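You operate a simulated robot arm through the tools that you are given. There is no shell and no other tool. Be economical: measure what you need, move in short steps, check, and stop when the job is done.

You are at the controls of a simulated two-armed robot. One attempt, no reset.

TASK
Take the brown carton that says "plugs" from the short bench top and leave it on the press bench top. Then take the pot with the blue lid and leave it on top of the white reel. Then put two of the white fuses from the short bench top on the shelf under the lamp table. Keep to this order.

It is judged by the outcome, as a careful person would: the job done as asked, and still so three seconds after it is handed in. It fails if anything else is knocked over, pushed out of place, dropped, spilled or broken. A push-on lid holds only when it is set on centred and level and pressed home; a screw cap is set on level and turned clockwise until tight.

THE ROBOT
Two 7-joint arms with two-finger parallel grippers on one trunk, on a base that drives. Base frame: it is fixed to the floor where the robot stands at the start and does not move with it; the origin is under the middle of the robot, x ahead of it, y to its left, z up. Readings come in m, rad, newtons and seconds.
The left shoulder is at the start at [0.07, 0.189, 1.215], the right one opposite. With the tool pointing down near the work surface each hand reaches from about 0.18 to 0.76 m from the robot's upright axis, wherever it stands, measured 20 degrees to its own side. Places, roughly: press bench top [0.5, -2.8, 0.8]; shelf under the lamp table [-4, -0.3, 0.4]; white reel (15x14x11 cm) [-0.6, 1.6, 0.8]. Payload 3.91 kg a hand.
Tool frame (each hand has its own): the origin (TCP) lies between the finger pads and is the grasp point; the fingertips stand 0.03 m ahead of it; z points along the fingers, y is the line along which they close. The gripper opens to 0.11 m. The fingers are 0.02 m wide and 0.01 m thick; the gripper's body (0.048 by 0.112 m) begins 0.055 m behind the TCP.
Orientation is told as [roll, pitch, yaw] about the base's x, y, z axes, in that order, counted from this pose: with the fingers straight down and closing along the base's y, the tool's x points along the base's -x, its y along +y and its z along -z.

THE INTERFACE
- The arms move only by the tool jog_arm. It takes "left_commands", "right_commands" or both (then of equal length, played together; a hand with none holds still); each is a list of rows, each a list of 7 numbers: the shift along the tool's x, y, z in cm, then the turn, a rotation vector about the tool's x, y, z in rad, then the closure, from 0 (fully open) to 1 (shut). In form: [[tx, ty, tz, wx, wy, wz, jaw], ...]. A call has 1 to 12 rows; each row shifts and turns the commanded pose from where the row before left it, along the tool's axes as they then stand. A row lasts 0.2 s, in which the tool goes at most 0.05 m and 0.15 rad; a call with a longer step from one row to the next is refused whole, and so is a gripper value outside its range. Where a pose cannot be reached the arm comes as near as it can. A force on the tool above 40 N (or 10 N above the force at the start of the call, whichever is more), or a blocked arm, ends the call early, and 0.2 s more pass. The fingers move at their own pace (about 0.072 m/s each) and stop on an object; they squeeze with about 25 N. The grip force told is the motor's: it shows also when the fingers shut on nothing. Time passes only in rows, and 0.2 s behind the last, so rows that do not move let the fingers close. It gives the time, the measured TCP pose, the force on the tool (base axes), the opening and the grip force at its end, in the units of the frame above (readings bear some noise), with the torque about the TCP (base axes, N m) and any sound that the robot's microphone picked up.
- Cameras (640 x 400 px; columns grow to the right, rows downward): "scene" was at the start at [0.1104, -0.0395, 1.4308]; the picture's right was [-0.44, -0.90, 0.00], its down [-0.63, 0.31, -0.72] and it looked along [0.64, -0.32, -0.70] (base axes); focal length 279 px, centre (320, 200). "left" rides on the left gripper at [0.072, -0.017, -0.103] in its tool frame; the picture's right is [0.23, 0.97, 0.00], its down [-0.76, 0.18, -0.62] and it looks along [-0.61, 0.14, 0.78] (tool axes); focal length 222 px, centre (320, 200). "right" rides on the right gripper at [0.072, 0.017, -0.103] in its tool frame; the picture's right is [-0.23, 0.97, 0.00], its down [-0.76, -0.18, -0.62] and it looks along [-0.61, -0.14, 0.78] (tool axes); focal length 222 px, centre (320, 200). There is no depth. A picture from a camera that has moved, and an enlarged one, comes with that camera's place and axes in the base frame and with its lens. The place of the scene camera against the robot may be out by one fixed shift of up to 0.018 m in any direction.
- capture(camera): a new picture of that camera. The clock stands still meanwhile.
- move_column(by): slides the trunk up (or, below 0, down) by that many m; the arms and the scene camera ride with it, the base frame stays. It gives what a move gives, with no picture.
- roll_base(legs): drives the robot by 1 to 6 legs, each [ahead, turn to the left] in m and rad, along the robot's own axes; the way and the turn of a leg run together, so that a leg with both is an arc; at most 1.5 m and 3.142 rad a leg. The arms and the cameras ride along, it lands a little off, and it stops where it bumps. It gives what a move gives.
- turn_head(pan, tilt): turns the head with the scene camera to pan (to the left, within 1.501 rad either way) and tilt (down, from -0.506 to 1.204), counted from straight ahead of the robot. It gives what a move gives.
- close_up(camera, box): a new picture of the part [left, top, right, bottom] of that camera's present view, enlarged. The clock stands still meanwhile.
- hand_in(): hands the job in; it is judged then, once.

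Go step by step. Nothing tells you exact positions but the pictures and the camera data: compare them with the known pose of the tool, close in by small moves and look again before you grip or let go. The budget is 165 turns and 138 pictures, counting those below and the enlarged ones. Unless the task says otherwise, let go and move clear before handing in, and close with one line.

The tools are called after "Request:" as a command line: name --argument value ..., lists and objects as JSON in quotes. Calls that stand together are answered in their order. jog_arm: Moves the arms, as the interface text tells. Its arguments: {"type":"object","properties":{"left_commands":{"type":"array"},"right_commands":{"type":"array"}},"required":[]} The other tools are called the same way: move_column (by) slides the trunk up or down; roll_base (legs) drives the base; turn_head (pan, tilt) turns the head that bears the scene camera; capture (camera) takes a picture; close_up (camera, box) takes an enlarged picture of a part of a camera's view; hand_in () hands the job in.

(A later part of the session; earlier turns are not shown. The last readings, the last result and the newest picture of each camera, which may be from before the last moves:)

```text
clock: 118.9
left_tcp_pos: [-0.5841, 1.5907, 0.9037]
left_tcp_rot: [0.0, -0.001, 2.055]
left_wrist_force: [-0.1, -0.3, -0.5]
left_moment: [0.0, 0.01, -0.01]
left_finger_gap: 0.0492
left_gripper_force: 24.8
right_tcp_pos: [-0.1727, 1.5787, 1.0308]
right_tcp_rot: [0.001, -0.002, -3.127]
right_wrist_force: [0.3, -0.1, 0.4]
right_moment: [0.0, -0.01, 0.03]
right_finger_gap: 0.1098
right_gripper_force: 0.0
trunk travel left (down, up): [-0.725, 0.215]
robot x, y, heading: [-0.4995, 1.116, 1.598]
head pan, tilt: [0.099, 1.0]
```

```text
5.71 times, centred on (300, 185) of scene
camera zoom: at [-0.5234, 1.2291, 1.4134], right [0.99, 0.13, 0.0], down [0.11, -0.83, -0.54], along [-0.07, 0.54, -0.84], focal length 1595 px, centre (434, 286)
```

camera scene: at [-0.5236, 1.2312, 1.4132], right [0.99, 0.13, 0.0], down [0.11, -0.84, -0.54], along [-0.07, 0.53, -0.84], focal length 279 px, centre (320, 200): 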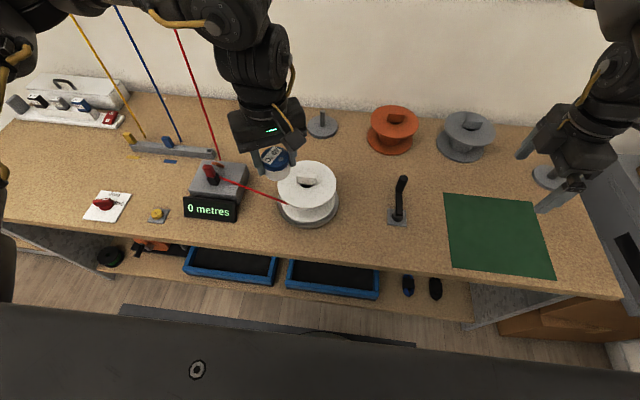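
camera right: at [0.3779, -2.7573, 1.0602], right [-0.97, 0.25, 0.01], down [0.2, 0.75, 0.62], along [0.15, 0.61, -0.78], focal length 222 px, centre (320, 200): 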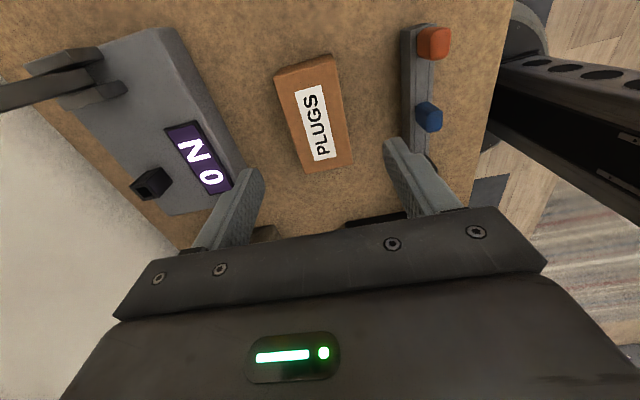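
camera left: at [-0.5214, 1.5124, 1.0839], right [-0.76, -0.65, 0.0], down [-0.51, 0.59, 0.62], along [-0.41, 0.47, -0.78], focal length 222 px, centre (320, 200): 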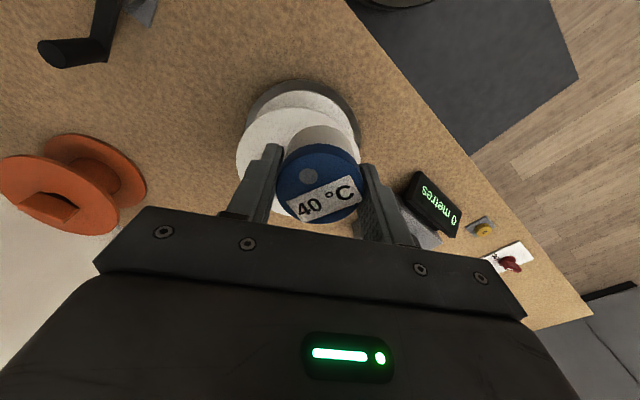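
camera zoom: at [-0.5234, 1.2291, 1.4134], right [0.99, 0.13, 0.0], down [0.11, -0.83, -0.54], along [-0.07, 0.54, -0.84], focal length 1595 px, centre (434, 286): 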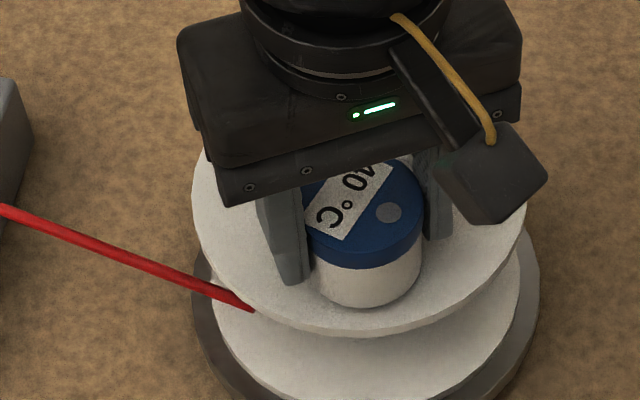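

Request:
jog_arm --left_commands '[[0, 0, 0.5, 0, 0, 0, 0.9], [0, 0, 0, 0, 0, 0, 0.9]]'

Request:
close_up --camera "scene" --box '[260, 150, 340, 220]'

```text
clock: 119.5
left_tcp_pos: [-0.5838, 1.5907, 0.8995]
left_tcp_rot: [-0.001, -0.001, 2.054]
left_wrist_force: [-0.2, 0.9, 0.5]
left_moment: [0.03, 0.03, 0.01]
left_finger_gap: 0.049
left_gripper_force: 24.8
right_tcp_pos: [-0.1726, 1.5787, 1.0304]
right_tcp_rot: [0.001, -0.001, -3.125]
right_wrist_force: [-0.2, -0.5, 0.2]
right_moment: [-0.02, -0.02, -0.03]
right_finger_gap: 0.1098
right_gripper_force: 0.1
trunk travel left (down, up): [-0.725, 0.215]
robot x, y, heading: [-0.5003, 1.1159, 1.593]
head pan, tilt: [0.099, 1.0]
```

```text
5.71 times, centred on (300, 185) of scene
camera zoom: at [-0.5234, 1.229, 1.4135], right [0.99, 0.13, 0.0], down [0.11, -0.83, -0.54], along [-0.07, 0.54, -0.84], focal length 1595 px, centre (434, 286)
```

zoom: 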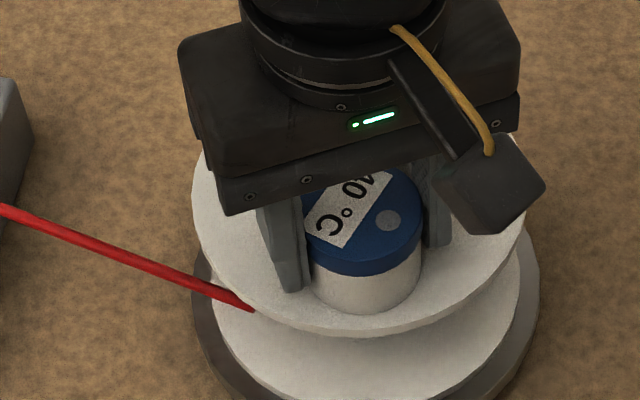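

Request:
jog_arm --left_commands '[[0, 0, 0.3, 0, 0, 0, 0.9], [0, 0, 0, 0, 0, 0, 0.9]]'

```text
clock: 120.1
left_tcp_pos: [-0.5837, 1.5915, 0.8984]
left_tcp_rot: [-0.003, -0.006, 2.057]
left_wrist_force: [-1.1, 5.8, 24.2]
left_moment: [-0.01, 0.08, 0.0]
left_finger_gap: 0.0493
left_gripper_force: 25.2
right_tcp_pos: [-0.1738, 1.578, 1.0326]
right_tcp_rot: [0.001, -0.003, -3.124]
right_wrist_force: [0.1, 0.1, -0.3]
right_moment: [0.01, 0.0, 0.03]
right_finger_gap: 0.11
right_gripper_force: 0.0
trunk travel left (down, up): [-0.725, 0.215]
robot x, y, heading: [-0.4984, 1.1158, 1.6]
head pan, tilt: [0.099, 1.0]
```

Contact, with hardly any torque, so the pot sits flat. Easing off, opening a little, and rising straight up.

Request:
jog_arm --left_commands '[[0, 0, -0.15, 0, 0, 0, 0.9], [0, 0, 0, 0, 0, 0, 0.38], [0, 0, 0, 0, 0, 0, 0.38], [0, 0, 0, 0, 0, 0, 0.38]]'

Request:
close_up --camera "left" --box '[200, 40, 440, 240]'

Request:
close_up --camera "scene" --box '[260, 150, 340, 220]'

```text
clock: 121.1
left_tcp_pos: [-0.5859, 1.5898, 0.8966]
left_tcp_rot: [0.0, 0.001, 2.055]
left_wrist_force: [0.4, -0.1, -0.5]
left_moment: [0.0, 0.0, -0.01]
left_finger_gap: 0.0682
left_gripper_force: 0.1
right_tcp_pos: [-0.173, 1.5805, 1.0325]
right_tcp_rot: [0.003, -0.001, -3.127]
right_wrist_force: [-1.2, -0.2, -0.2]
right_moment: [0.0, -0.01, 0.0]
right_finger_gap: 0.1101
right_gripper_force: 0.1
trunk travel left (down, up): [-0.725, 0.215]
robot x, y, heading: [-0.4967, 1.1143, 1.596]
head pan, tilt: [0.099, 1.0]
```

```text
2.00 times, centred on (320, 140) of left
camera zoom: at [-0.5351, 1.5339, 1.001], right [-0.76, -0.65, 0.0], down [-0.51, 0.59, 0.62], along [-0.41, 0.47, -0.78], focal length 444 px, centre (320, 320)
```

zoom: 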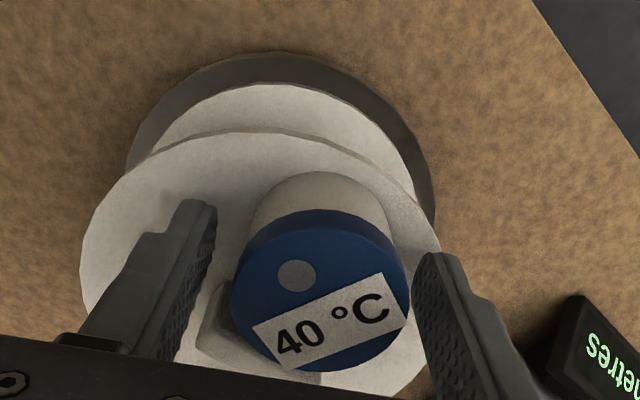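

```text
5.71 times, centred on (300, 185) of scene
camera zoom: at [-0.5235, 1.2295, 1.4134], right [0.99, 0.13, 0.0], down [0.11, -0.84, -0.54], along [-0.07, 0.54, -0.84], focal length 1595 px, centre (434, 286)
```

zoom: 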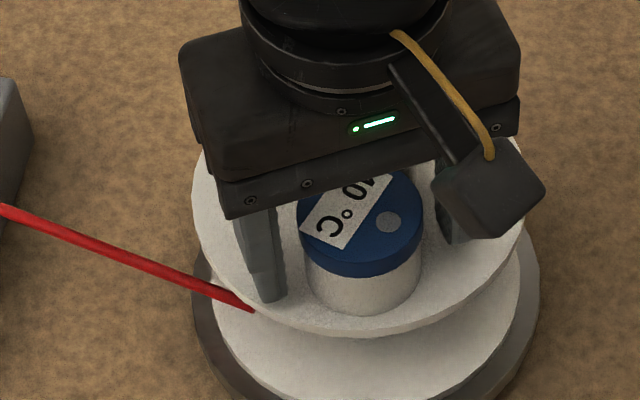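

Pot is resting on the flange in front of the bar. Rising straight up and checking.

Request:
jog_arm --left_commands '[[0, 0, -1, 0, 0, 0, 0.38], [0, 0, -2, 0, 0, 0, 0.38], [0, 0, -3, 0, 0, 0, 0.38], [0, 0, -4, 0, 0, 0, 0.38], [2, 0, -4, 0, 0, 0, 0.2]]'

Request:
capture --camera "left"

Request:
close_up --camera "scene" --box '[230, 130, 350, 230]'

```text
clock: 122.3
left_tcp_pos: [-0.5735, 1.5704, 1.0363]
left_tcp_rot: [0.0, -0.004, 2.054]
left_wrist_force: [0.0, 0.9, -0.1]
left_moment: [0.03, -0.04, -0.01]
left_finger_gap: 0.0881
left_gripper_force: 0.0
right_tcp_pos: [-0.1724, 1.5774, 1.0308]
right_tcp_rot: [0.002, -0.003, -3.127]
right_wrist_force: [-0.4, -0.1, 1.2]
right_moment: [-0.01, 0.04, 0.04]
right_finger_gap: 0.1103
right_gripper_force: 0.0
trunk travel left (down, up): [-0.725, 0.215]
robot x, y, heading: [-0.5027, 1.1126, 1.599]
head pan, tilt: [0.099, 1.0]
```

```text
71 pictures are left
camera left: at [-0.5247, 1.5146, 1.1402], right [-0.76, -0.65, 0.0], down [-0.51, 0.59, 0.63], along [-0.41, 0.47, -0.78], focal length 222 px, centre (320, 200)
```

left: 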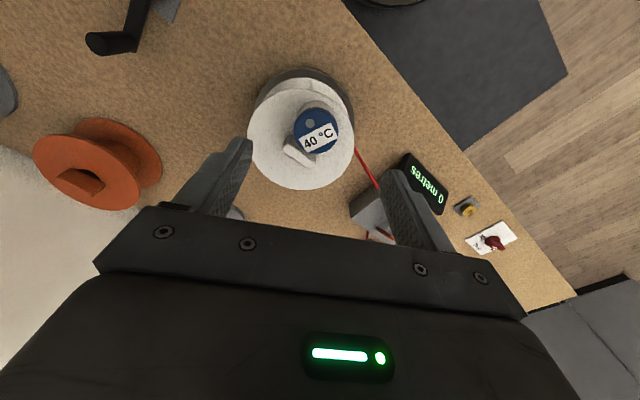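

```text
4.00 times, centred on (290, 180) of scene
camera zoom: at [-0.5223, 1.2272, 1.4135], right [0.99, 0.13, 0.0], down [0.11, -0.83, -0.54], along [-0.07, 0.54, -0.84], focal length 1116 px, centre (440, 280)
```

zoom: 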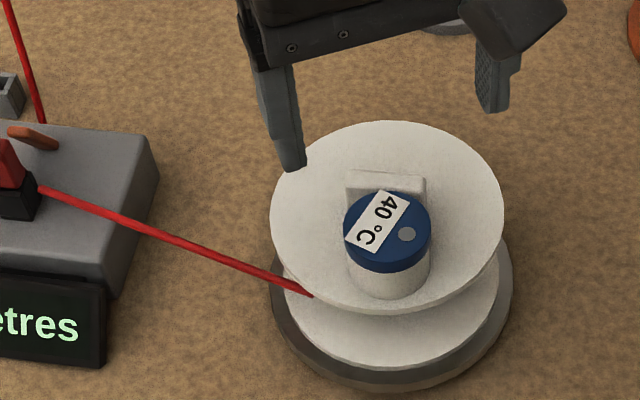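

The pot sits squarely on the reel, clear of the bar. Now back to the short bench, stopping a bit to the right (y≈-0.3) so the left hand can take the 15 A fuse and the right hand the 5 A fuse.

Request:
roll_base --legs '[[-1.4, 0], [0, -1.598]]'

```text
clock: 133.2
left_tcp_pos: [0.0104, -0.2221, 1.0342]
left_tcp_rot: [0.002, 0.001, 0.429]
left_wrist_force: [0.8, -0.4, 0.4]
left_moment: [0.0, 0.04, -0.01]
left_finger_gap: 0.0881
left_gripper_force: 0.1
right_tcp_pos: [-0.0057, -0.6233, 1.0309]
right_tcp_rot: [0.001, -0.003, 1.535]
right_wrist_force: [-0.8, 0.0, 0.5]
right_moment: [-0.02, 0.01, 0.02]
right_finger_gap: 0.1099
right_gripper_force: 0.0
trunk travel left (down, up): [-0.725, 0.215]
robot x, y, heading: [-0.451, -0.2732, -0.028]
head pan, tilt: [0.099, 1.0]
```

Request:
roll_base --legs '[[0.43, 0.028]]'

Request:
turn_head --pan 0.0 --tilt 1.05

Request:
capture --camera "scene"

Request:
capture --camera "left"

Request:
capture --camera "right"

```text
clock: 135.8
left_tcp_pos: [0.4406, -0.2243, 1.0339]
left_tcp_rot: [-0.002, -0.002, 0.443]
left_wrist_force: [-0.4, -0.4, -0.2]
left_moment: [0.02, 0.0, 0.02]
left_finger_gap: 0.0879
left_gripper_force: 0.0
right_tcp_pos: [0.4308, -0.6267, 1.0308]
right_tcp_rot: [0.001, 0.0, 1.548]
right_wrist_force: [0.2, 0.2, -1.0]
right_moment: [-0.02, -0.03, 0.01]
right_finger_gap: 0.1098
right_gripper_force: 0.1
trunk travel left (down, up): [-0.725, 0.215]
robot x, y, heading: [-0.0199, -0.2828, -0.009]
head pan, tilt: [0.099, 1.0]
```

```text
clock: 136.5
left_tcp_pos: [0.4411, -0.2248, 1.0356]
left_tcp_rot: [0.0, -0.004, 0.444]
left_wrist_force: [0.3, 0.0, -1.0]
left_moment: [0.02, 0.0, -0.03]
left_finger_gap: 0.0881
left_gripper_force: 0.0
right_tcp_pos: [0.432, -0.6276, 1.031]
right_tcp_rot: [0.003, -0.002, 1.547]
right_wrist_force: [-0.8, -0.7, 1.3]
right_moment: [-0.05, 0.02, 0.01]
right_finger_gap: 0.1098
right_gripper_force: 0.1
trunk travel left (down, up): [-0.725, 0.215]
robot x, y, heading: [-0.0172, -0.2795, -0.011]
head pan, tilt: [0.0, 1.051]
```

```text
69 pictures are left
camera scene: at [0.0837, -0.2868, 1.4099], right [-0.01, -1.0, 0.0], down [-0.87, 0.01, -0.5], along [0.5, -0.01, -0.87], focal length 279 px, centre (320, 200)
```

scene: 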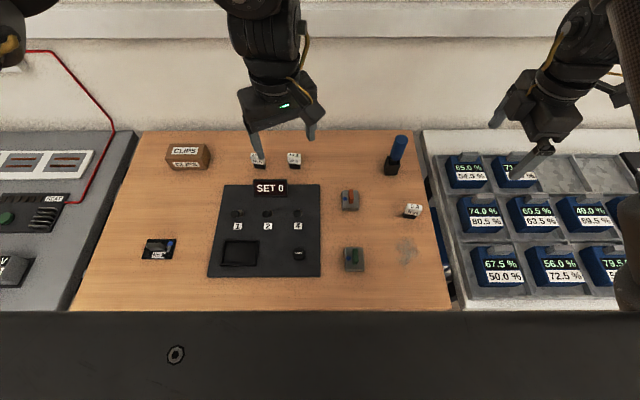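

```text
68 pictures are left
camera left: at [0.3834, -0.2702, 1.1393], right [-0.62, 0.78, 0.0], down [0.61, 0.49, 0.62], along [0.49, 0.39, -0.78], focal length 222 px, centre (320, 200)
```

left: 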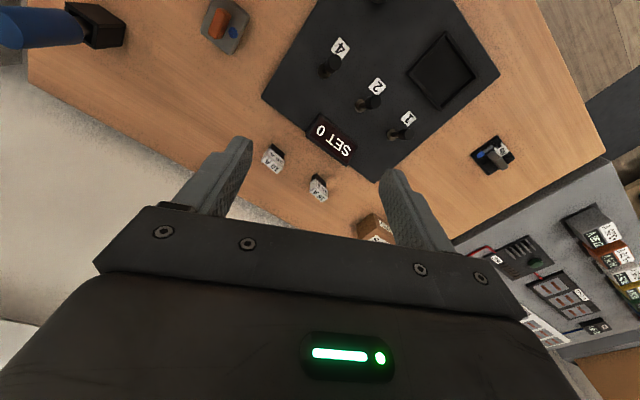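

```text
67 pictures are left
camera right: at [0.4135, -0.6979, 1.1343], right [-0.97, 0.25, 0.0], down [0.2, 0.76, 0.62], along [0.15, 0.6, -0.78], focal length 222 px, centre (320, 200)
```

right: 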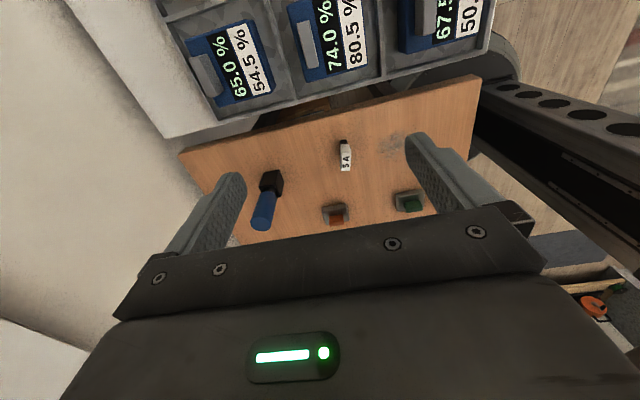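

The 5 A fuse is near [0.412, -0.513] and the 15 A near [0.58, -0.116]. I'll bring the right hand above the 5 A fuse while turning the left wrist.

Request:
jog_arm --right_commands '[[-2.85, 0.5, 2.75, 0, 0, 0, 0], [-2.85, 0.5, 2.75, 0, 0, 0, 0], [-2.85, 0.5, 2.75, 0, 0, 0, 0], [-2.85, 0.5, 2.75, 0, 0, 0, 0], [0, 0, 0, 0, 0, 0, 0], [0, 0, 0, 0, 0, 0, 0], [0, 0, 0, 0, 0, 0, 0], [0, 0, 0, 0, 0, 0, 0]]' --left_commands '[[0, 0, 0, 0, 0, -0.132, 0.2], [0, 0, 0, 0, 0, -0.132, 0.2], [0, 0, 0, 0, 0, -0.132, 0.2], [0, 0, 0, 0, 0, -0.132, 0.2], [0, 0, 0, 0, 0, -0.132, 0.2], [0, 0, 0, 0, 0, -0.132, 0.2], [0, 0, 0, 0, 0, -0.132, 0.2], [0, 0, 0, 0, 0, -0.132, 0.2]]'

Request:
capture --camera "right"

Request:
close_up --camera "scene" --box '[340, 140, 460, 240]'

```text
clock: 138.3
left_tcp_pos: [0.4387, -0.2242, 1.0351]
left_tcp_rot: [-0.002, 0.001, 1.503]
left_wrist_force: [0.1, 0.3, -0.4]
left_moment: [-0.02, -0.01, 0.0]
left_finger_gap: 0.088
left_gripper_force: 0.0
right_tcp_pos: [0.4175, -0.5569, 0.92]
right_tcp_rot: [0.004, -0.006, 1.547]
right_wrist_force: [-0.6, 0.0, 0.3]
right_moment: [0.02, 0.01, -0.01]
right_finger_gap: 0.11
right_gripper_force: 0.0
right hand out of reach, approached as far as the arm can: row 3, 4
trunk travel left (down, up): [-0.725, 0.215]
robot x, y, heading: [-0.0191, -0.2817, -0.015]
head pan, tilt: [0.0, 1.051]
```

```text
66 pictures are left
camera right: at [0.3996, -0.6282, 1.0228], right [-0.97, 0.25, 0.0], down [0.2, 0.75, 0.63], along [0.15, 0.61, -0.78], focal length 222 px, centre (320, 200)
```

right: 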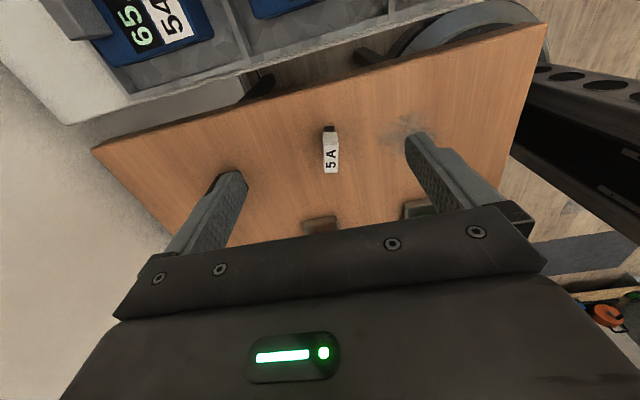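

```text
4.00 times, centred on (400, 190) of scene
camera zoom: at [0.0828, -0.2867, 1.41], right [-0.01, -1.0, 0.0], down [-0.87, 0.01, -0.5], along [0.5, -0.01, -0.87], focal length 1116 px, centre (0, 240)
```

zoom: 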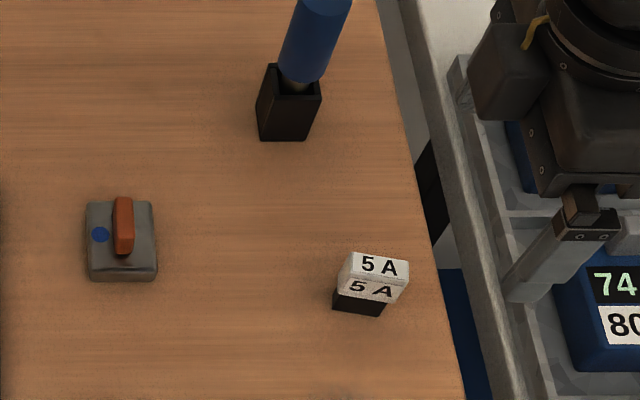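

The right hand can't come that far inward from here. I'll lift it and turn the robot a little left so the 5 A fuse lies further out to its right side.

Request:
jog_arm --right_commands '[[2, 0, -4, 0, 0, 0, 0], [2, 0, -4, 0, 0, 0, 0]]'

Request:
roll_base --legs '[[0, 0.38]]'

Request:
capture --camera "right"

```text
clock: 138.9
left_tcp_pos: [0.4394, -0.2257, 1.0353]
left_tcp_rot: [-0.001, 0.001, 1.498]
left_wrist_force: [0.3, 1.0, 0.5]
left_moment: [-0.03, 0.01, -0.02]
left_finger_gap: 0.0878
left_gripper_force: 0.0
right_tcp_pos: [0.416, -0.5996, 0.9991]
right_tcp_rot: [0.003, -0.019, 1.528]
right_wrist_force: [0.1, 0.4, -0.6]
right_moment: [0.03, -0.02, 0.01]
right_finger_gap: 0.11
right_gripper_force: 0.1
trunk travel left (down, up): [-0.725, 0.215]
robot x, y, heading: [-0.0232, -0.2769, -0.017]
head pan, tilt: [0.0, 1.051]
```

```text
clock: 140.4
left_tcp_pos: [0.3858, -0.0576, 1.0347]
left_tcp_rot: [-0.001, -0.002, 1.88]
left_wrist_force: [-0.1, -0.5, 0.5]
left_moment: [0.0, -0.01, 0.0]
left_finger_gap: 0.0879
left_gripper_force: 0.1
right_tcp_pos: [0.5056, -0.4153, 0.9986]
right_tcp_rot: [0.003, -0.017, 1.909]
right_wrist_force: [-0.4, -0.1, -0.6]
right_moment: [0.01, 0.0, -0.01]
right_finger_gap: 0.1099
right_gripper_force: 0.0
trunk travel left (down, up): [-0.725, 0.215]
robot x, y, heading: [-0.0211, -0.2817, 0.37]
head pan, tilt: [0.0, 1.051]
```

```text
64 pictures are left
camera right: at [0.5147, -0.4901, 1.1004], right [-0.99, -0.11, 0.01], down [-0.08, 0.77, 0.63], along [-0.07, 0.63, -0.77], focal length 222 px, centre (320, 200)
```

right: 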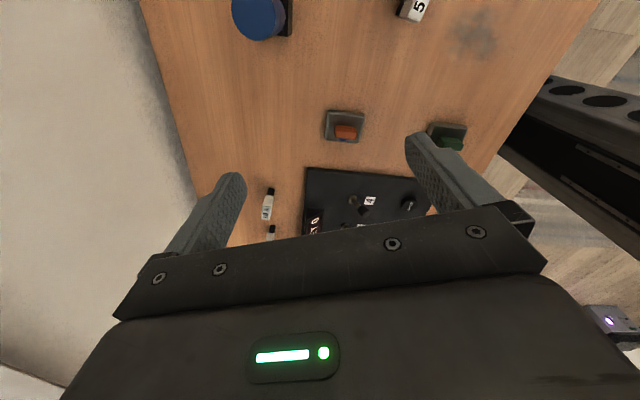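

Request:
jog_arm --right_commands '[[2, 4, 0, 0.003, 0.017, 0, 0], [2, 4, 0, 0, 0, 0, 0], [2, 4, 0, 0, 0, 0, 0], [0, 0, 2, 0, 0, 0.13, 0], [0, 0, 3, 0, 0, 0.13, 0], [0, 0, 3, 0, 0, 0.13, 0]]'

Request:
capture --camera "right"

```text
clock: 141.8
left_tcp_pos: [0.3869, -0.0574, 1.0343]
left_tcp_rot: [-0.001, 0.0, 1.879]
left_wrist_force: [0.1, -0.1, 0.4]
left_moment: [-0.01, 0.01, -0.01]
left_finger_gap: 0.0879
left_gripper_force: 0.0
right_tcp_pos: [0.4285, -0.4961, 0.9183]
right_tcp_rot: [0.001, 0.002, 1.515]
right_wrist_force: [0.6, -0.7, -0.7]
right_moment: [0.01, 0.01, -0.06]
right_finger_gap: 0.11
right_gripper_force: 0.1
right hand out of reach, approached as far as the arm can: row 3
trunk travel left (down, up): [-0.725, 0.215]
robot x, y, heading: [-0.0207, -0.2799, 0.367]
head pan, tilt: [0.0, 1.051]
```

```text
63 pictures are left
camera right: at [0.4078, -0.5674, 1.0219], right [-0.96, 0.28, 0.0], down [0.22, 0.75, 0.62], along [0.17, 0.6, -0.78], focal length 222 px, centre (320, 200)
```

right: 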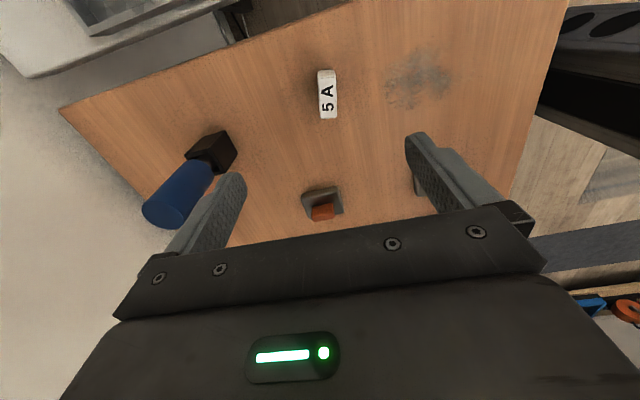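

Request:
jog_arm --right_commands '[[1.0, 0.65, 1, 0, 0, 0.14, 0.3], [1.0, 0.65, 2, 0, 0, 0, 0.45], [0, 0, 2, 0, 0, 0, 0.45]]'

Request:
close_up --camera "right" --box '[200, 40, 440, 240]'

```text
clock: 142.7
left_tcp_pos: [0.3867, -0.0561, 1.0342]
left_tcp_rot: [0.0, 0.0, 1.879]
left_wrist_force: [0.8, 0.3, 0.4]
left_moment: [0.02, -0.02, 0.01]
left_finger_gap: 0.0882
left_gripper_force: 0.1
right_tcp_pos: [0.4121, -0.5138, 0.8674]
right_tcp_rot: [-0.001, 0.002, 1.377]
right_wrist_force: [0.9, -0.6, 0.3]
right_moment: [-0.01, -0.03, -0.01]
right_finger_gap: 0.0607
right_gripper_force: 0.1
trunk travel left (down, up): [-0.725, 0.215]
robot x, y, heading: [-0.0204, -0.2765, 0.366]
head pan, tilt: [0.0, 1.051]
```

```text
2.00 times, centred on (320, 140) of right
camera zoom: at [0.3827, -0.5812, 0.9714], right [-0.91, 0.41, 0.0], down [0.32, 0.71, 0.62], along [0.26, 0.57, -0.78], focal length 444 px, centre (320, 320)
```

zoom: 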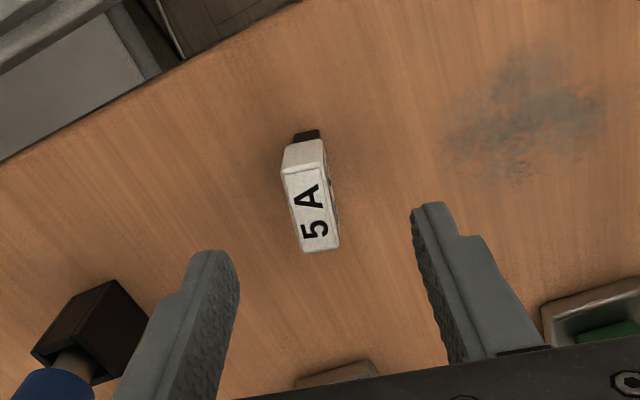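

Request:
jog_arm --right_commands '[[-0.7, -0.6, 2, 0, 0, 0.04, 0.45], [0, 0, 2.5, 0, 0, 0, 0.45], [0, 0, 1.5, 0, 0, 0, 0.45], [0, 0, 0, 0, 0, 0, 0.45]]'

Request:
close_up --camera "right" --box '[200, 40, 440, 240]'

```text
clock: 143.7
left_tcp_pos: [0.386, -0.0567, 1.036]
left_tcp_rot: [-0.002, 0.0, 1.88]
left_wrist_force: [-0.4, -0.9, 0.1]
left_moment: [0.02, 0.04, 0.0]
left_finger_gap: 0.0882
left_gripper_force: 0.0
right_tcp_pos: [0.4192, -0.5086, 0.8061]
right_tcp_rot: [0.0, 0.001, 1.339]
right_wrist_force: [0.4, 0.2, -0.7]
right_moment: [0.01, 0.02, 0.0]
right_finger_gap: 0.0606
right_gripper_force: 0.1
trunk travel left (down, up): [-0.725, 0.215]
robot x, y, heading: [-0.0172, -0.2782, 0.367]
head pan, tilt: [0.0, 1.051]
```

```text
2.00 times, centred on (320, 140) of right
camera zoom: at [0.3867, -0.5743, 0.9101], right [-0.9, 0.45, 0.0], down [0.35, 0.7, 0.62], along [0.28, 0.56, -0.78], focal length 444 px, centre (320, 320)
```

zoom: 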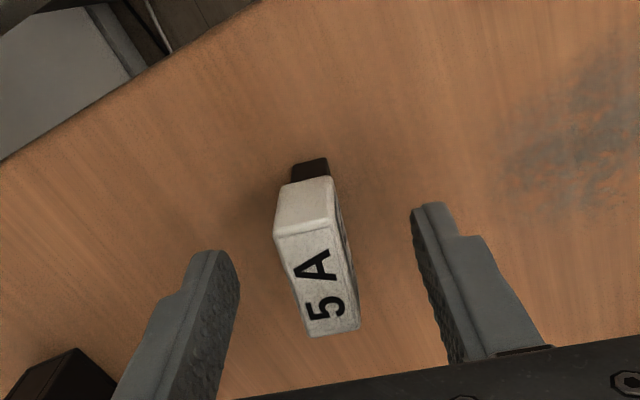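

Request:
jog_arm --right_commands '[[0, 0, 0.7, 0, 0, 0, 0.45], [0, 0, 0, 0, 0, 0, 0.8], [0, 0, 0, 0, 0, 0, 0.95], [0, 0, 0, 0, 0, 0, 0.95], [0, 0, 0, 0, 0, 0, 0.95]]'

Request:
close_up --camera "right" --box '[200, 40, 440, 240]'

```text
clock: 144.8
left_tcp_pos: [0.3863, -0.0559, 1.0359]
left_tcp_rot: [-0.001, -0.001, 1.879]
left_wrist_force: [0.0, -0.2, -0.6]
left_moment: [0.0, -0.01, -0.01]
left_finger_gap: 0.0878
left_gripper_force: 0.0
right_tcp_pos: [0.4179, -0.5086, 0.8004]
right_tcp_rot: [-0.003, 0.002, 1.339]
right_wrist_force: [0.8, 0.3, 1.3]
right_moment: [-0.04, 0.02, 0.04]
right_finger_gap: 0.0152
right_gripper_force: 24.3
trunk travel left (down, up): [-0.725, 0.215]
robot x, y, heading: [-0.0168, -0.2783, 0.371]
head pan, tilt: [0.0, 1.051]
```

```text
2.00 times, centred on (320, 140) of right
camera zoom: at [0.3865, -0.5742, 0.9033], right [-0.9, 0.45, 0.0], down [0.35, 0.7, 0.62], along [0.28, 0.56, -0.78], focal length 444 px, centre (320, 320)
```

zoom: 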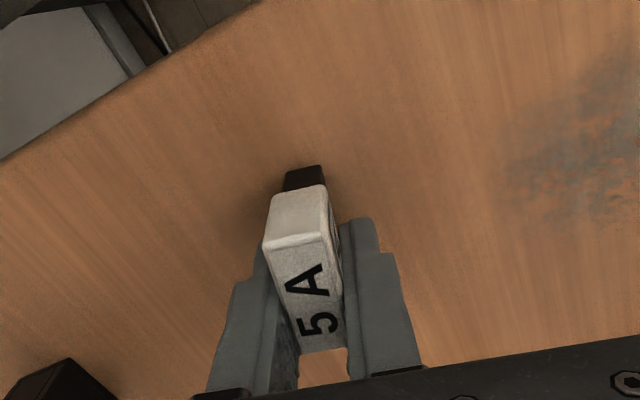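

Gripped at 1.5 cm. Lifting a little to see it comes free whole.

Request:
jog_arm --right_commands '[[0, 0, -1, 0, 0, 0, 0.95], [0, 0, -2, 0, 0, 0, 0.95], [0, 0, -4, 0, 0, 0, 0.95], [0, 0, -4, 0, 0, 0, 0.95], [0, 0, -4, 0, 0, 0, 0.95]]'

Request:
capture --camera "right"

```text
clock: 146.1
left_tcp_pos: [0.385, -0.0573, 1.0357]
left_tcp_rot: [-0.005, 0.002, 1.88]
left_wrist_force: [0.0, -0.1, 0.4]
left_moment: [-0.01, -0.03, 0.0]
left_finger_gap: 0.0881
left_gripper_force: 0.1
right_tcp_pos: [0.4185, -0.5089, 0.9488]
right_tcp_rot: [0.003, 0.001, 1.336]
right_wrist_force: [0.0, -0.1, -1.6]
right_moment: [0.01, -0.06, 0.0]
right_finger_gap: 0.0148
right_gripper_force: 24.9
trunk travel left (down, up): [-0.725, 0.215]
robot x, y, heading: [-0.0253, -0.2772, 0.364]
head pan, tilt: [0.0, 1.051]
```

```text
59 pictures are left
camera right: at [0.3843, -0.5745, 1.0531], right [-0.89, 0.45, 0.0], down [0.35, 0.7, 0.62], along [0.28, 0.56, -0.78], focal length 222 px, centre (320, 200)
```

right: 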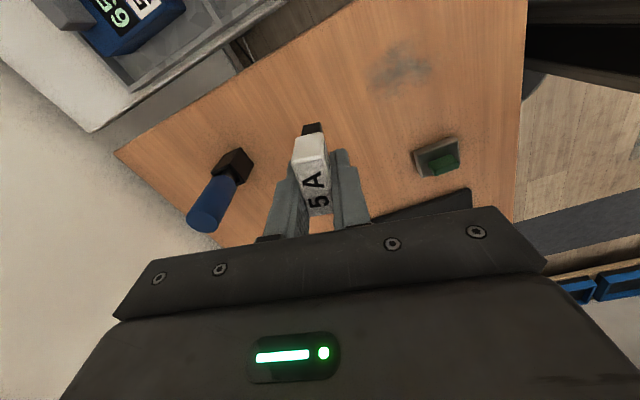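

The whole fuse came up. Now turning back slightly right so the left hand can reach the 15 A fuse.

Request:
roll_base --legs '[[0, -0.42]]'

Request:
capture --camera "left"

```text
clock: 147.7
left_tcp_pos: [0.4415, -0.2419, 1.0351]
left_tcp_rot: [-0.001, 0.0, 1.46]
left_wrist_force: [-0.1, -0.1, -0.3]
left_moment: [0.01, 0.02, 0.01]
left_finger_gap: 0.0879
left_gripper_force: 0.0
right_tcp_pos: [0.2874, -0.6669, 0.9491]
right_tcp_rot: [-0.001, 0.002, 0.916]
right_wrist_force: [-0.9, -0.6, -0.1]
right_moment: [0.05, 0.03, 0.01]
right_finger_gap: 0.0152
right_gripper_force: 25.4
trunk travel left (down, up): [-0.725, 0.215]
robot x, y, heading: [-0.0232, -0.2809, -0.056]
head pan, tilt: [0.0, 1.051]
```

```text
58 pictures are left
camera left: at [0.4512, -0.3153, 1.1391], right [-0.99, -0.12, 0.0], down [-0.09, 0.78, 0.62], along [-0.07, 0.62, -0.78], focal length 222 px, centre (320, 200)
```

left: 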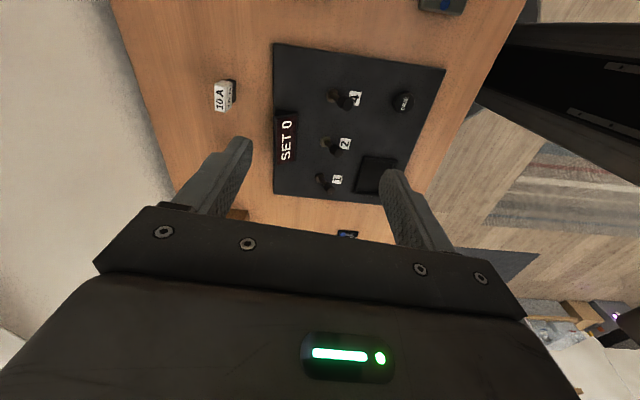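

Request:
jog_arm --left_commands '[[-2.8, -2.5, 2, 0, 0, 0, 0.2], [-2.8, -2.5, 2, 0, 0, 0, 0.2], [-2.8, -2.5, 2, 0, 0, 0, 0.2], [-2.8, -2.5, 2, 0, 0, 0, 0.2], [-2.8, -2.4, 2, 0, 0, 0, 0.2]]'

Request:
capture --camera "left"

```text
clock: 148.9
left_tcp_pos: [0.5772, -0.1167, 0.9319]
left_tcp_rot: [0.0, 0.001, 1.461]
left_wrist_force: [0.4, 0.1, 0.0]
left_moment: [0.04, 0.0, -0.01]
left_finger_gap: 0.0877
left_gripper_force: 0.1
right_tcp_pos: [0.2869, -0.6669, 0.9497]
right_tcp_rot: [0.002, 0.001, 0.916]
right_wrist_force: [0.7, 0.0, -0.2]
right_moment: [-0.01, 0.0, -0.02]
right_finger_gap: 0.0151
right_gripper_force: 24.9
trunk travel left (down, up): [-0.725, 0.215]
robot x, y, heading: [-0.0197, -0.2801, -0.051]
head pan, tilt: [0.0, 1.051]
```

```text
57 pictures are left
camera left: at [0.5874, -0.1893, 1.0359], right [-0.99, -0.12, 0.0], down [-0.09, 0.78, 0.62], along [-0.07, 0.62, -0.78], focal length 222 px, centre (320, 200)
```

left: 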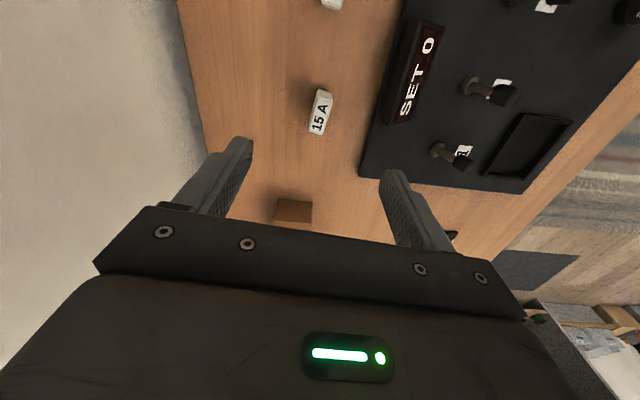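

Request:
jog_arm --left_commands '[[0, -0.1, 2, 0, 0, 0, 0.45], [0, 0, 2.5, 0, 0, 0, 0.45], [0, 0, 2.5, 0, 0, 0, 0.45], [0, 0, 2, 0, 0, 0, 0.45], [0, 0, 1.8, 0, 0, 0, 0.45], [0, 0, 1.6, 0, 0, 0, 0.45]]'

Request:
close_up --camera "left" --box '[200, 40, 440, 240]'

```text
clock: 150.3
left_tcp_pos: [0.5829, -0.1151, 0.8111]
left_tcp_rot: [-0.002, 0.0, 1.461]
left_wrist_force: [-0.2, 1.1, 0.3]
left_moment: [0.04, -0.05, 0.04]
left_finger_gap: 0.0604
left_gripper_force: 0.0
right_tcp_pos: [0.2893, -0.667, 0.9491]
right_tcp_rot: [0.003, 0.002, 0.916]
right_wrist_force: [0.9, -0.6, -0.5]
right_moment: [0.0, 0.0, 0.0]
right_finger_gap: 0.0152
right_gripper_force: 25.3
trunk travel left (down, up): [-0.725, 0.215]
robot x, y, heading: [-0.0175, -0.2819, -0.051]
head pan, tilt: [0.0, 1.051]
```

```text
2.00 times, centred on (320, 140) of left
camera zoom: at [0.5927, -0.1882, 0.9154], right [-0.99, -0.12, 0.0], down [-0.1, 0.78, 0.62], along [-0.07, 0.62, -0.78], focal length 444 px, centre (320, 320)
```

zoom: 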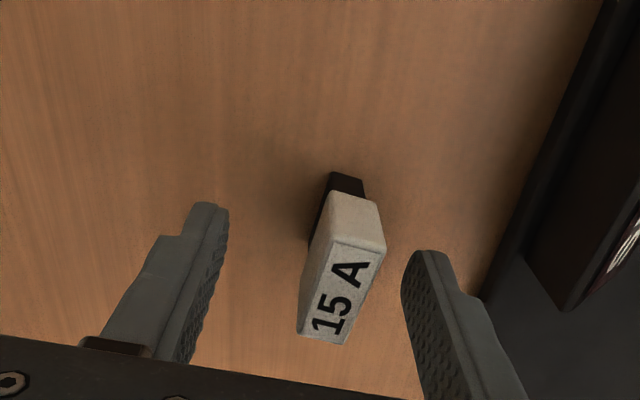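

Request:
jog_arm --left_commands '[[-0.7, 0.5, 0.5, 0, 0, 0.05, 0.45], [0, 0, 0.7, 0, 0, 0, 0.45], [0, 0, 0, 0, 0, 0, 0.8], [0, 0, 0, 0, 0, 0, 0.95], [0, 0, 0, 0, 0, 0, 0.95], [0, 0, 0, 0, 0, 0, 0.95]]'

Request:
close_up --camera "left" --box '[200, 40, 440, 240]'

```text
clock: 151.7
left_tcp_pos: [0.5787, -0.1068, 0.7998]
left_tcp_rot: [-0.004, 0.001, 1.41]
left_wrist_force: [0.2, 0.2, -0.3]
left_moment: [-0.03, -0.01, 0.02]
left_finger_gap: 0.0152
left_gripper_force: 25.1
right_tcp_pos: [0.288, -0.6678, 0.9487]
right_tcp_rot: [0.0, 0.002, 0.917]
right_wrist_force: [-0.1, 0.7, -0.4]
right_moment: [0.05, 0.02, 0.0]
right_finger_gap: 0.0153
right_gripper_force: 25.4
trunk travel left (down, up): [-0.725, 0.215]
robot x, y, heading: [-0.0232, -0.2812, -0.05]
head pan, tilt: [0.0, 1.051]
```

```text
2.00 times, centred on (320, 140) of left
camera zoom: at [0.584, -0.1816, 0.9046], right [-1.0, -0.07, 0.0], down [-0.06, 0.78, 0.62], along [-0.04, 0.62, -0.78], focal length 444 px, centre (320, 320)
```

zoom: 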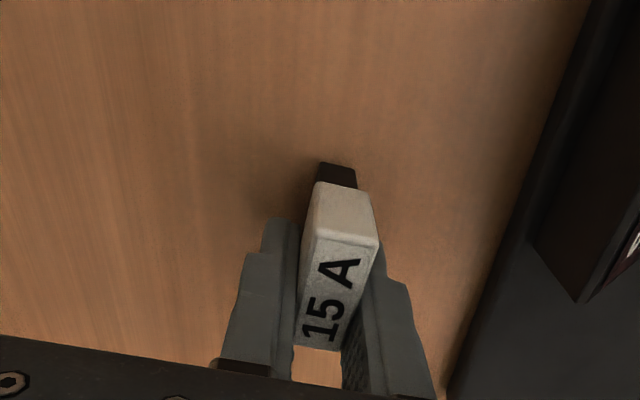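

Both fuses are gripped. Lifting the left one and drawing back, then backing off and turning round towards the lamp table.

Request:
jog_arm --left_commands '[[0, 0, -1, 0, 0, 0, 0.95], [0, 0, -3, 0, 0, 0, 0.95], [0, 0, -4, 0, 0, 0, 0.95], [0, 0, -4, 0, 0, 0, 0.95], [0, 0, -4, 0, 0, 0, 0.95], [0, 3, -3, 0, 0, 0, 0.95], [0, 4, 0, 0, 0, 0, 0.95], [-2, 4, 0, 0, 0, 0, 0.95], [-2, 4, 0, 0, 0, 0, 0.95]]'

Request:
roll_base --legs '[[-0.5, 0], [0, 1.6], [0, 1.59]]'

Request:
turn_head --pan 0.0 --tilt 0.3

Request:
capture --camera "scene"

Request:
capture --camera "left"

```text
clock: 153.7
left_tcp_pos: [0.4348, -0.0443, 0.9868]
left_tcp_rot: [-0.003, 0.001, 1.41]
left_wrist_force: [-0.2, 0.2, 0.8]
left_moment: [0.03, 0.01, -0.01]
left_finger_gap: 0.015
left_gripper_force: 24.4
right_tcp_pos: [0.2867, -0.6666, 0.9501]
right_tcp_rot: [-0.002, 0.002, 0.916]
right_wrist_force: [-0.2, 0.3, 0.7]
right_moment: [0.03, 0.01, -0.04]
right_finger_gap: 0.0152
right_gripper_force: 25.3
trunk travel left (down, up): [-0.725, 0.215]
robot x, y, heading: [-0.0179, -0.2813, -0.054]
head pan, tilt: [0.0, 1.051]
```

```text
clock: 164.4
left_tcp_pos: [-0.9478, -0.5273, 0.9866]
left_tcp_rot: [-0.002, 0.0, -1.646]
left_wrist_force: [1.1, -0.3, 0.6]
left_moment: [-0.03, -0.02, 0.0]
left_finger_gap: 0.015
left_gripper_force: 24.9
right_tcp_pos: [-0.8533, 0.104, 0.9494]
right_tcp_rot: [0.003, 0.002, -2.139]
right_wrist_force: [-0.5, 0.4, -0.2]
right_moment: [0.0, 0.01, -0.01]
right_finger_gap: 0.0148
right_gripper_force: 24.9
trunk travel left (down, up): [-0.725, 0.215]
robot x, y, heading: [-0.5109, -0.2527, -3.107]
head pan, tilt: [0.0, 1.051]
```

```text
clock: 165.6
left_tcp_pos: [-0.9475, -0.5271, 0.9859]
left_tcp_rot: [-0.002, 0.001, -1.644]
left_wrist_force: [-0.4, -1.0, -0.1]
left_moment: [0.03, 0.0, 0.01]
left_finger_gap: 0.015
left_gripper_force: 24.9
right_tcp_pos: [-0.854, 0.1036, 0.9491]
right_tcp_rot: [0.0, 0.001, -2.138]
right_wrist_force: [0.7, 0.2, -1.4]
right_moment: [-0.04, -0.01, 0.0]
right_finger_gap: 0.0154
right_gripper_force: 24.7
trunk travel left (down, up): [-0.725, 0.215]
robot x, y, heading: [-0.5105, -0.2582, -3.104]
head pan, tilt: [0.0, 0.3]
```

```text
54 pictures are left
camera scene: at [-0.6702, -0.2642, 1.4728], right [-0.04, 1.0, 0.0], down [0.3, 0.01, -0.95], along [-0.95, -0.03, -0.3], focal length 279 px, centre (320, 200)
```

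scene: 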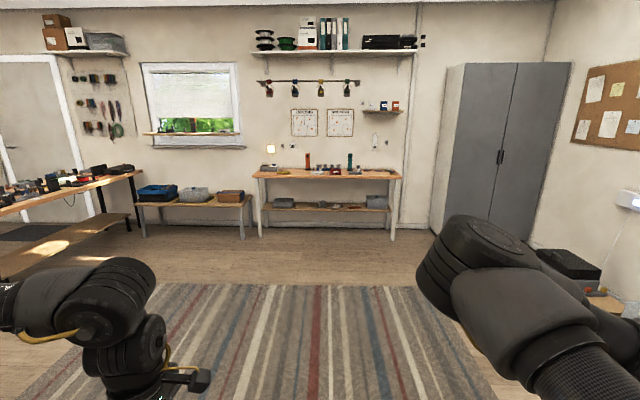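

```text
53 pictures are left
camera left: at [-0.9585, -0.4535, 1.0906], right [0.99, 0.16, 0.0], down [0.12, -0.77, 0.62], along [0.1, -0.62, -0.78], focal length 222 px, centre (320, 200)
```

left: 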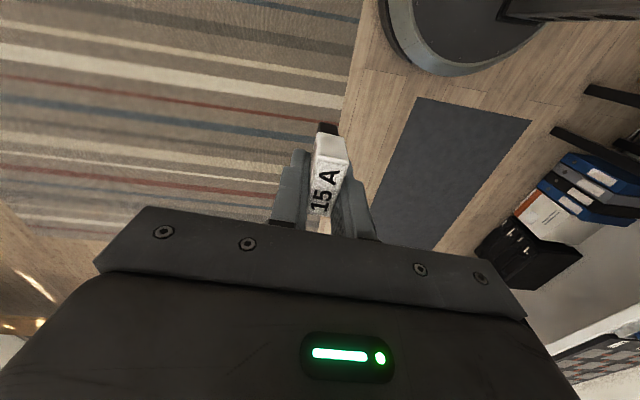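

The lamp table stands ahead at x≈-4 with a low shelf under it, and the floor (rug) is clear. Driving towards it.

Request:
roll_base --legs '[[1.2, -0.02], [1.1, -0.01]]'

Request:
turn_head --pan 0.0 --tilt 0.6

Request:
capture --camera "scene"

```text
clock: 176.8
left_tcp_pos: [-3.2435, -0.5391, 0.9875]
left_tcp_rot: [-0.001, 0.0, -1.682]
left_wrist_force: [-0.1, 0.0, -0.7]
left_moment: [0.02, 0.01, -0.02]
left_finger_gap: 0.0151
left_gripper_force: 25.0
right_tcp_pos: [-3.1243, 0.0885, 0.9489]
right_tcp_rot: [-0.001, 0.002, -2.175]
right_wrist_force: [0.4, 0.3, -0.3]
right_moment: [-0.02, 0.03, -0.01]
right_finger_gap: 0.015
right_gripper_force: 25.0
trunk travel left (down, up): [-0.725, 0.215]
robot x, y, heading: [-2.7971, -0.2815, 3.14]
head pan, tilt: [0.0, 0.3]
```

```text
clock: 177.6
left_tcp_pos: [-3.2436, -0.5381, 0.9866]
left_tcp_rot: [-0.002, -0.001, -1.681]
left_wrist_force: [-0.2, 0.2, -0.8]
left_moment: [0.01, 0.01, -0.01]
left_finger_gap: 0.015
left_gripper_force: 24.7
right_tcp_pos: [-3.1239, 0.0895, 0.9493]
right_tcp_rot: [0.001, 0.001, -2.178]
right_wrist_force: [-1.1, -0.9, -0.1]
right_moment: [-0.03, 0.0, -0.03]
right_finger_gap: 0.0149
right_gripper_force: 25.2
trunk travel left (down, up): [-0.725, 0.215]
robot x, y, heading: [-2.8012, -0.2833, 3.14]
head pan, tilt: [0.0, 0.6]
```

```text
52 pictures are left
camera scene: at [-2.9506, -0.2868, 1.4455], right [0.0, 1.0, 0.0], down [0.56, 0.0, -0.83], along [-0.83, 0.0, -0.56], focal length 279 px, centre (320, 200)
```

scene: 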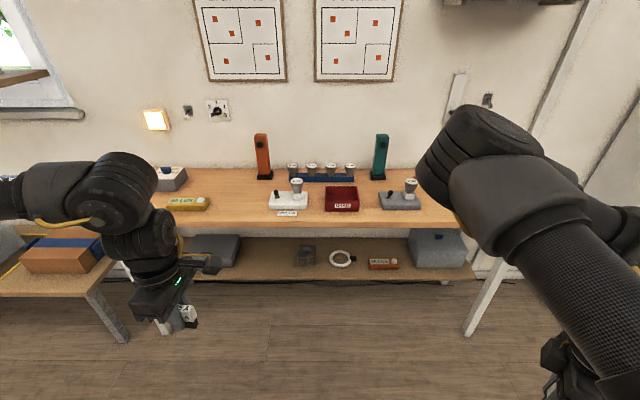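

Request:
close_up --camera "scene" --box '[190, 210, 490, 310]'

```text
2.13 times, centred on (340, 260) of scene
camera zoom: at [-2.9506, -0.2868, 1.4455], right [0.0, 1.0, 0.0], down [0.56, 0.0, -0.83], along [-0.83, 0.0, -0.56], focal length 595 px, centre (277, 72)
```

zoom: 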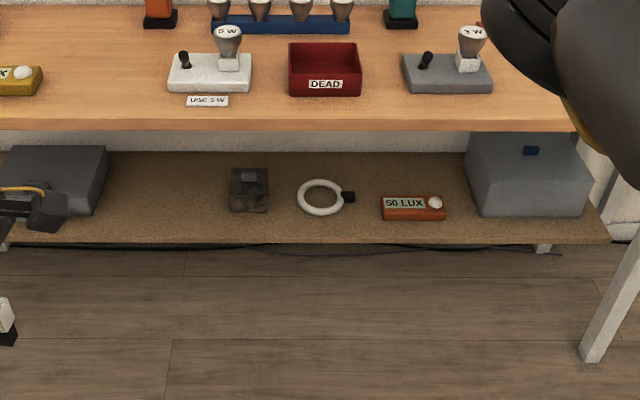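

The shelf front edge is at x≈-3.835, z≈0.40. Free spots: left of the dark block (y≈-0.52) and between the ring and the red device (y≈-0.08). I'll lower the trunk and straighten the wrists while still away from the table.

Request:
move_column --by -0.3

Request:
jog_arm --left_commands '[[0, 0, 0, 0, 0, 0.146, 0.95], [0, 0, 0, 0, 0, 0.146, 0.95], [0, 0, 0, 0, 0, 0.146, 0.95], [0, 0, 0, 0, 0, 0.146, 0.95], [0, 0, 0, 0, 0, 0.146, 0.95], [0, 0, 0, 0, 0, 0.146, 0.95], [0, 0, 0, 0, 0, 0.146, 0.95], [0, 0, 0, 0, 0, 0.146, 0.95], [0, 0, 0, 0, 0, 0.146, 0.95], [0, 0, 0, 0, 0, 0.146, 0.95]]' --right_commands '[[0, 0, 0, 0, 0, 0.0966, 0.95], [0, 0, 0, 0, 0, 0.0966, 0.95], [0, 0, 0, 0, 0, 0.0966, 0.95], [0, 0, 0, 0, 0, 0.0966, 0.95], [0, 0, 0, 0, 0, 0.0966, 0.95], [0, 0, 0, 0, 0, 0.0966, 0.95], [0, 0, 0, 0, 0, 0.0966, 0.95], [0, 0, 0, 0, 0, 0.0966, 0.95], [0, 0, 0, 0, 0, 0.0966, 0.95], [0, 0, 0, 0, 0, 0.0966, 0.95]]'

```text
clock: 180.6
left_tcp_pos: [-3.2422, -0.5382, 0.6861]
left_tcp_rot: [-0.001, 0.002, -1.682]
left_wrist_force: [0.1, 0.1, -0.2]
left_moment: [0.01, -0.01, -0.02]
left_finger_gap: 0.0151
left_gripper_force: 25.1
right_tcp_pos: [-3.1242, 0.0895, 0.6489]
right_tcp_rot: [-0.001, 0.002, -2.177]
right_wrist_force: [0.6, 0.4, 0.0]
right_moment: [0.03, -0.01, 0.03]
right_finger_gap: 0.0152
right_gripper_force: 24.9
trunk travel left (down, up): [-0.425, 0.515]
robot x, y, heading: [-2.8005, -0.2805, 3.139]
head pan, tilt: [0.0, 0.6]
```

```text
clock: 182.8
left_tcp_pos: [-3.2133, -0.4975, 0.6834]
left_tcp_rot: [0.0, -0.005, -3.137]
left_wrist_force: [-0.5, -0.5, 0.4]
left_moment: [0.06, 0.05, -0.04]
left_finger_gap: 0.0151
left_gripper_force: 24.6
left hand out of reach, approached as far as the arm can: row 9, 10
right_tcp_pos: [-3.1252, 0.0865, 0.6515]
right_tcp_rot: [-0.005, 0.002, 3.139]
right_wrist_force: [0.1, 0.2, -0.6]
right_moment: [0.04, -0.03, 0.03]
right_finger_gap: 0.0156
right_gripper_force: 24.8
trunk travel left (down, up): [-0.425, 0.515]
robot x, y, heading: [-2.7979, -0.2808, 3.138]
head pan, tilt: [0.0, 0.6]
```

Request:
jog_arm --left_commands '[[3, 0, 0, 0, 0, 0, 0.95], [2, 0, 0, 0, -0.14, 0, 0.95], [0, 0, 0, 0, -0.14, 0, 0.95], [0, 0, 0, 0, -0.14, 0, 0.95], [0, 0, 0, 0, -0.14, 0, 0.95], [0, 0, 0, 0, -0.14, 0, 0.95]]' --right_commands '[[0, 0, 0, 0, 0, 0, 0.95], [0, 0, 0, 0, -0.14, 0, 0.95], [0, 0, 0, 0, -0.14, 0, 0.95], [0, 0, 0, 0, -0.14, 0, 0.95], [0, 0, 0, 0, -0.14, 0, 0.95], [0, 0, 0, 0, -0.14, 0, 0.95]]'

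Request:
capture --camera "scene"

Request:
capture --camera "left"

```text
clock: 184.2
left_tcp_pos: [-3.2464, -0.48, 0.6461]
left_tcp_rot: [-0.001, -0.699, 3.138]
left_wrist_force: [0.3, 0.0, 0.1]
left_moment: [0.02, 0.01, 0.01]
left_finger_gap: 0.0153
left_gripper_force: 25.3
left hand out of reach, approached as far as the arm can: row 2, 3, 4, 5, 6
right_tcp_pos: [-3.1232, 0.0891, 0.6487]
right_tcp_rot: [0.0, 0.001, 3.141]
right_wrist_force: [0.1, -0.2, 0.5]
right_moment: [-0.01, -0.01, -0.01]
right_finger_gap: 0.0151
right_gripper_force: 25.5
right hand out of reach, approached as far as the arm can: row 2, 3, 4, 5, 6
trunk travel left (down, up): [-0.425, 0.515]
robot x, y, heading: [-2.8001, -0.285, 3.137]
head pan, tilt: [0.0, 0.6]
```

```text
50 pictures are left
camera scene: at [-2.9511, -0.2856, 1.1454], right [0.0, 1.0, 0.0], down [0.57, 0.0, -0.82], along [-0.82, 0.0, -0.57], focal length 279 px, centre (320, 200)
```

scene: 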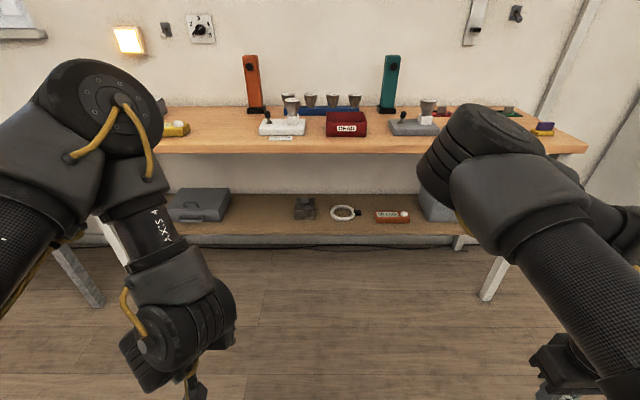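

```text
49 pictures are left
camera left: at [-3.1235, -0.4631, 0.6786], right [0.17, -0.97, -0.15], down [-0.18, -0.18, 0.97], along [-0.97, -0.14, -0.2], focal length 222 px, centre (320, 200)
```

left: 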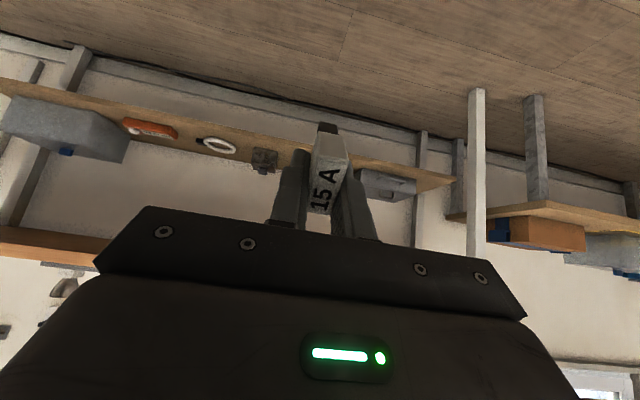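

The left hand is pitched as wanted. I'll bring the right hand forward and inward and try pitching it again there.

Request:
jog_arm --right_commands '[[-2, 3, 0, 0, 0, 0, 0.95], [-2, 3, 0, 0, 0, 0, 0.95], [-2, 3, 0, 0, 0, 0, 0.95], [-2, 3, 0, 0, 0, 0, 0.95], [0, 0, -2, 0, -0.14, 0, 0.95], [0, 0, -1, 0, -0.14, 0, 0.95], [0, 0, 0, 0, -0.14, 0, 0.95], [0, 0, 0, 0, -0.14, 0, 0.95], [0, 0, 0, 0, -0.14, 0, 0.95]]'

```text
clock: 186.2
left_tcp_pos: [-3.2461, -0.4807, 0.6452]
left_tcp_rot: [0.004, -0.7, 3.138]
left_wrist_force: [-0.2, -0.4, 0.0]
left_moment: [0.01, 0.01, 0.05]
left_finger_gap: 0.015
left_gripper_force: 24.7
right_tcp_pos: [-3.2529, 0.0149, 0.6605]
right_tcp_rot: [-0.002, -0.702, -3.141]
right_wrist_force: [-0.2, 0.4, 0.1]
right_moment: [0.01, -0.02, 0.02]
right_finger_gap: 0.015
right_gripper_force: 25.2
right hand out of reach, approached as far as the arm can: row 3, 4, 6, 7, 8, 9
trunk travel left (down, up): [-0.425, 0.515]
robot x, y, heading: [-2.7972, -0.28, 3.137]
head pan, tilt: [0.0, 0.6]
```

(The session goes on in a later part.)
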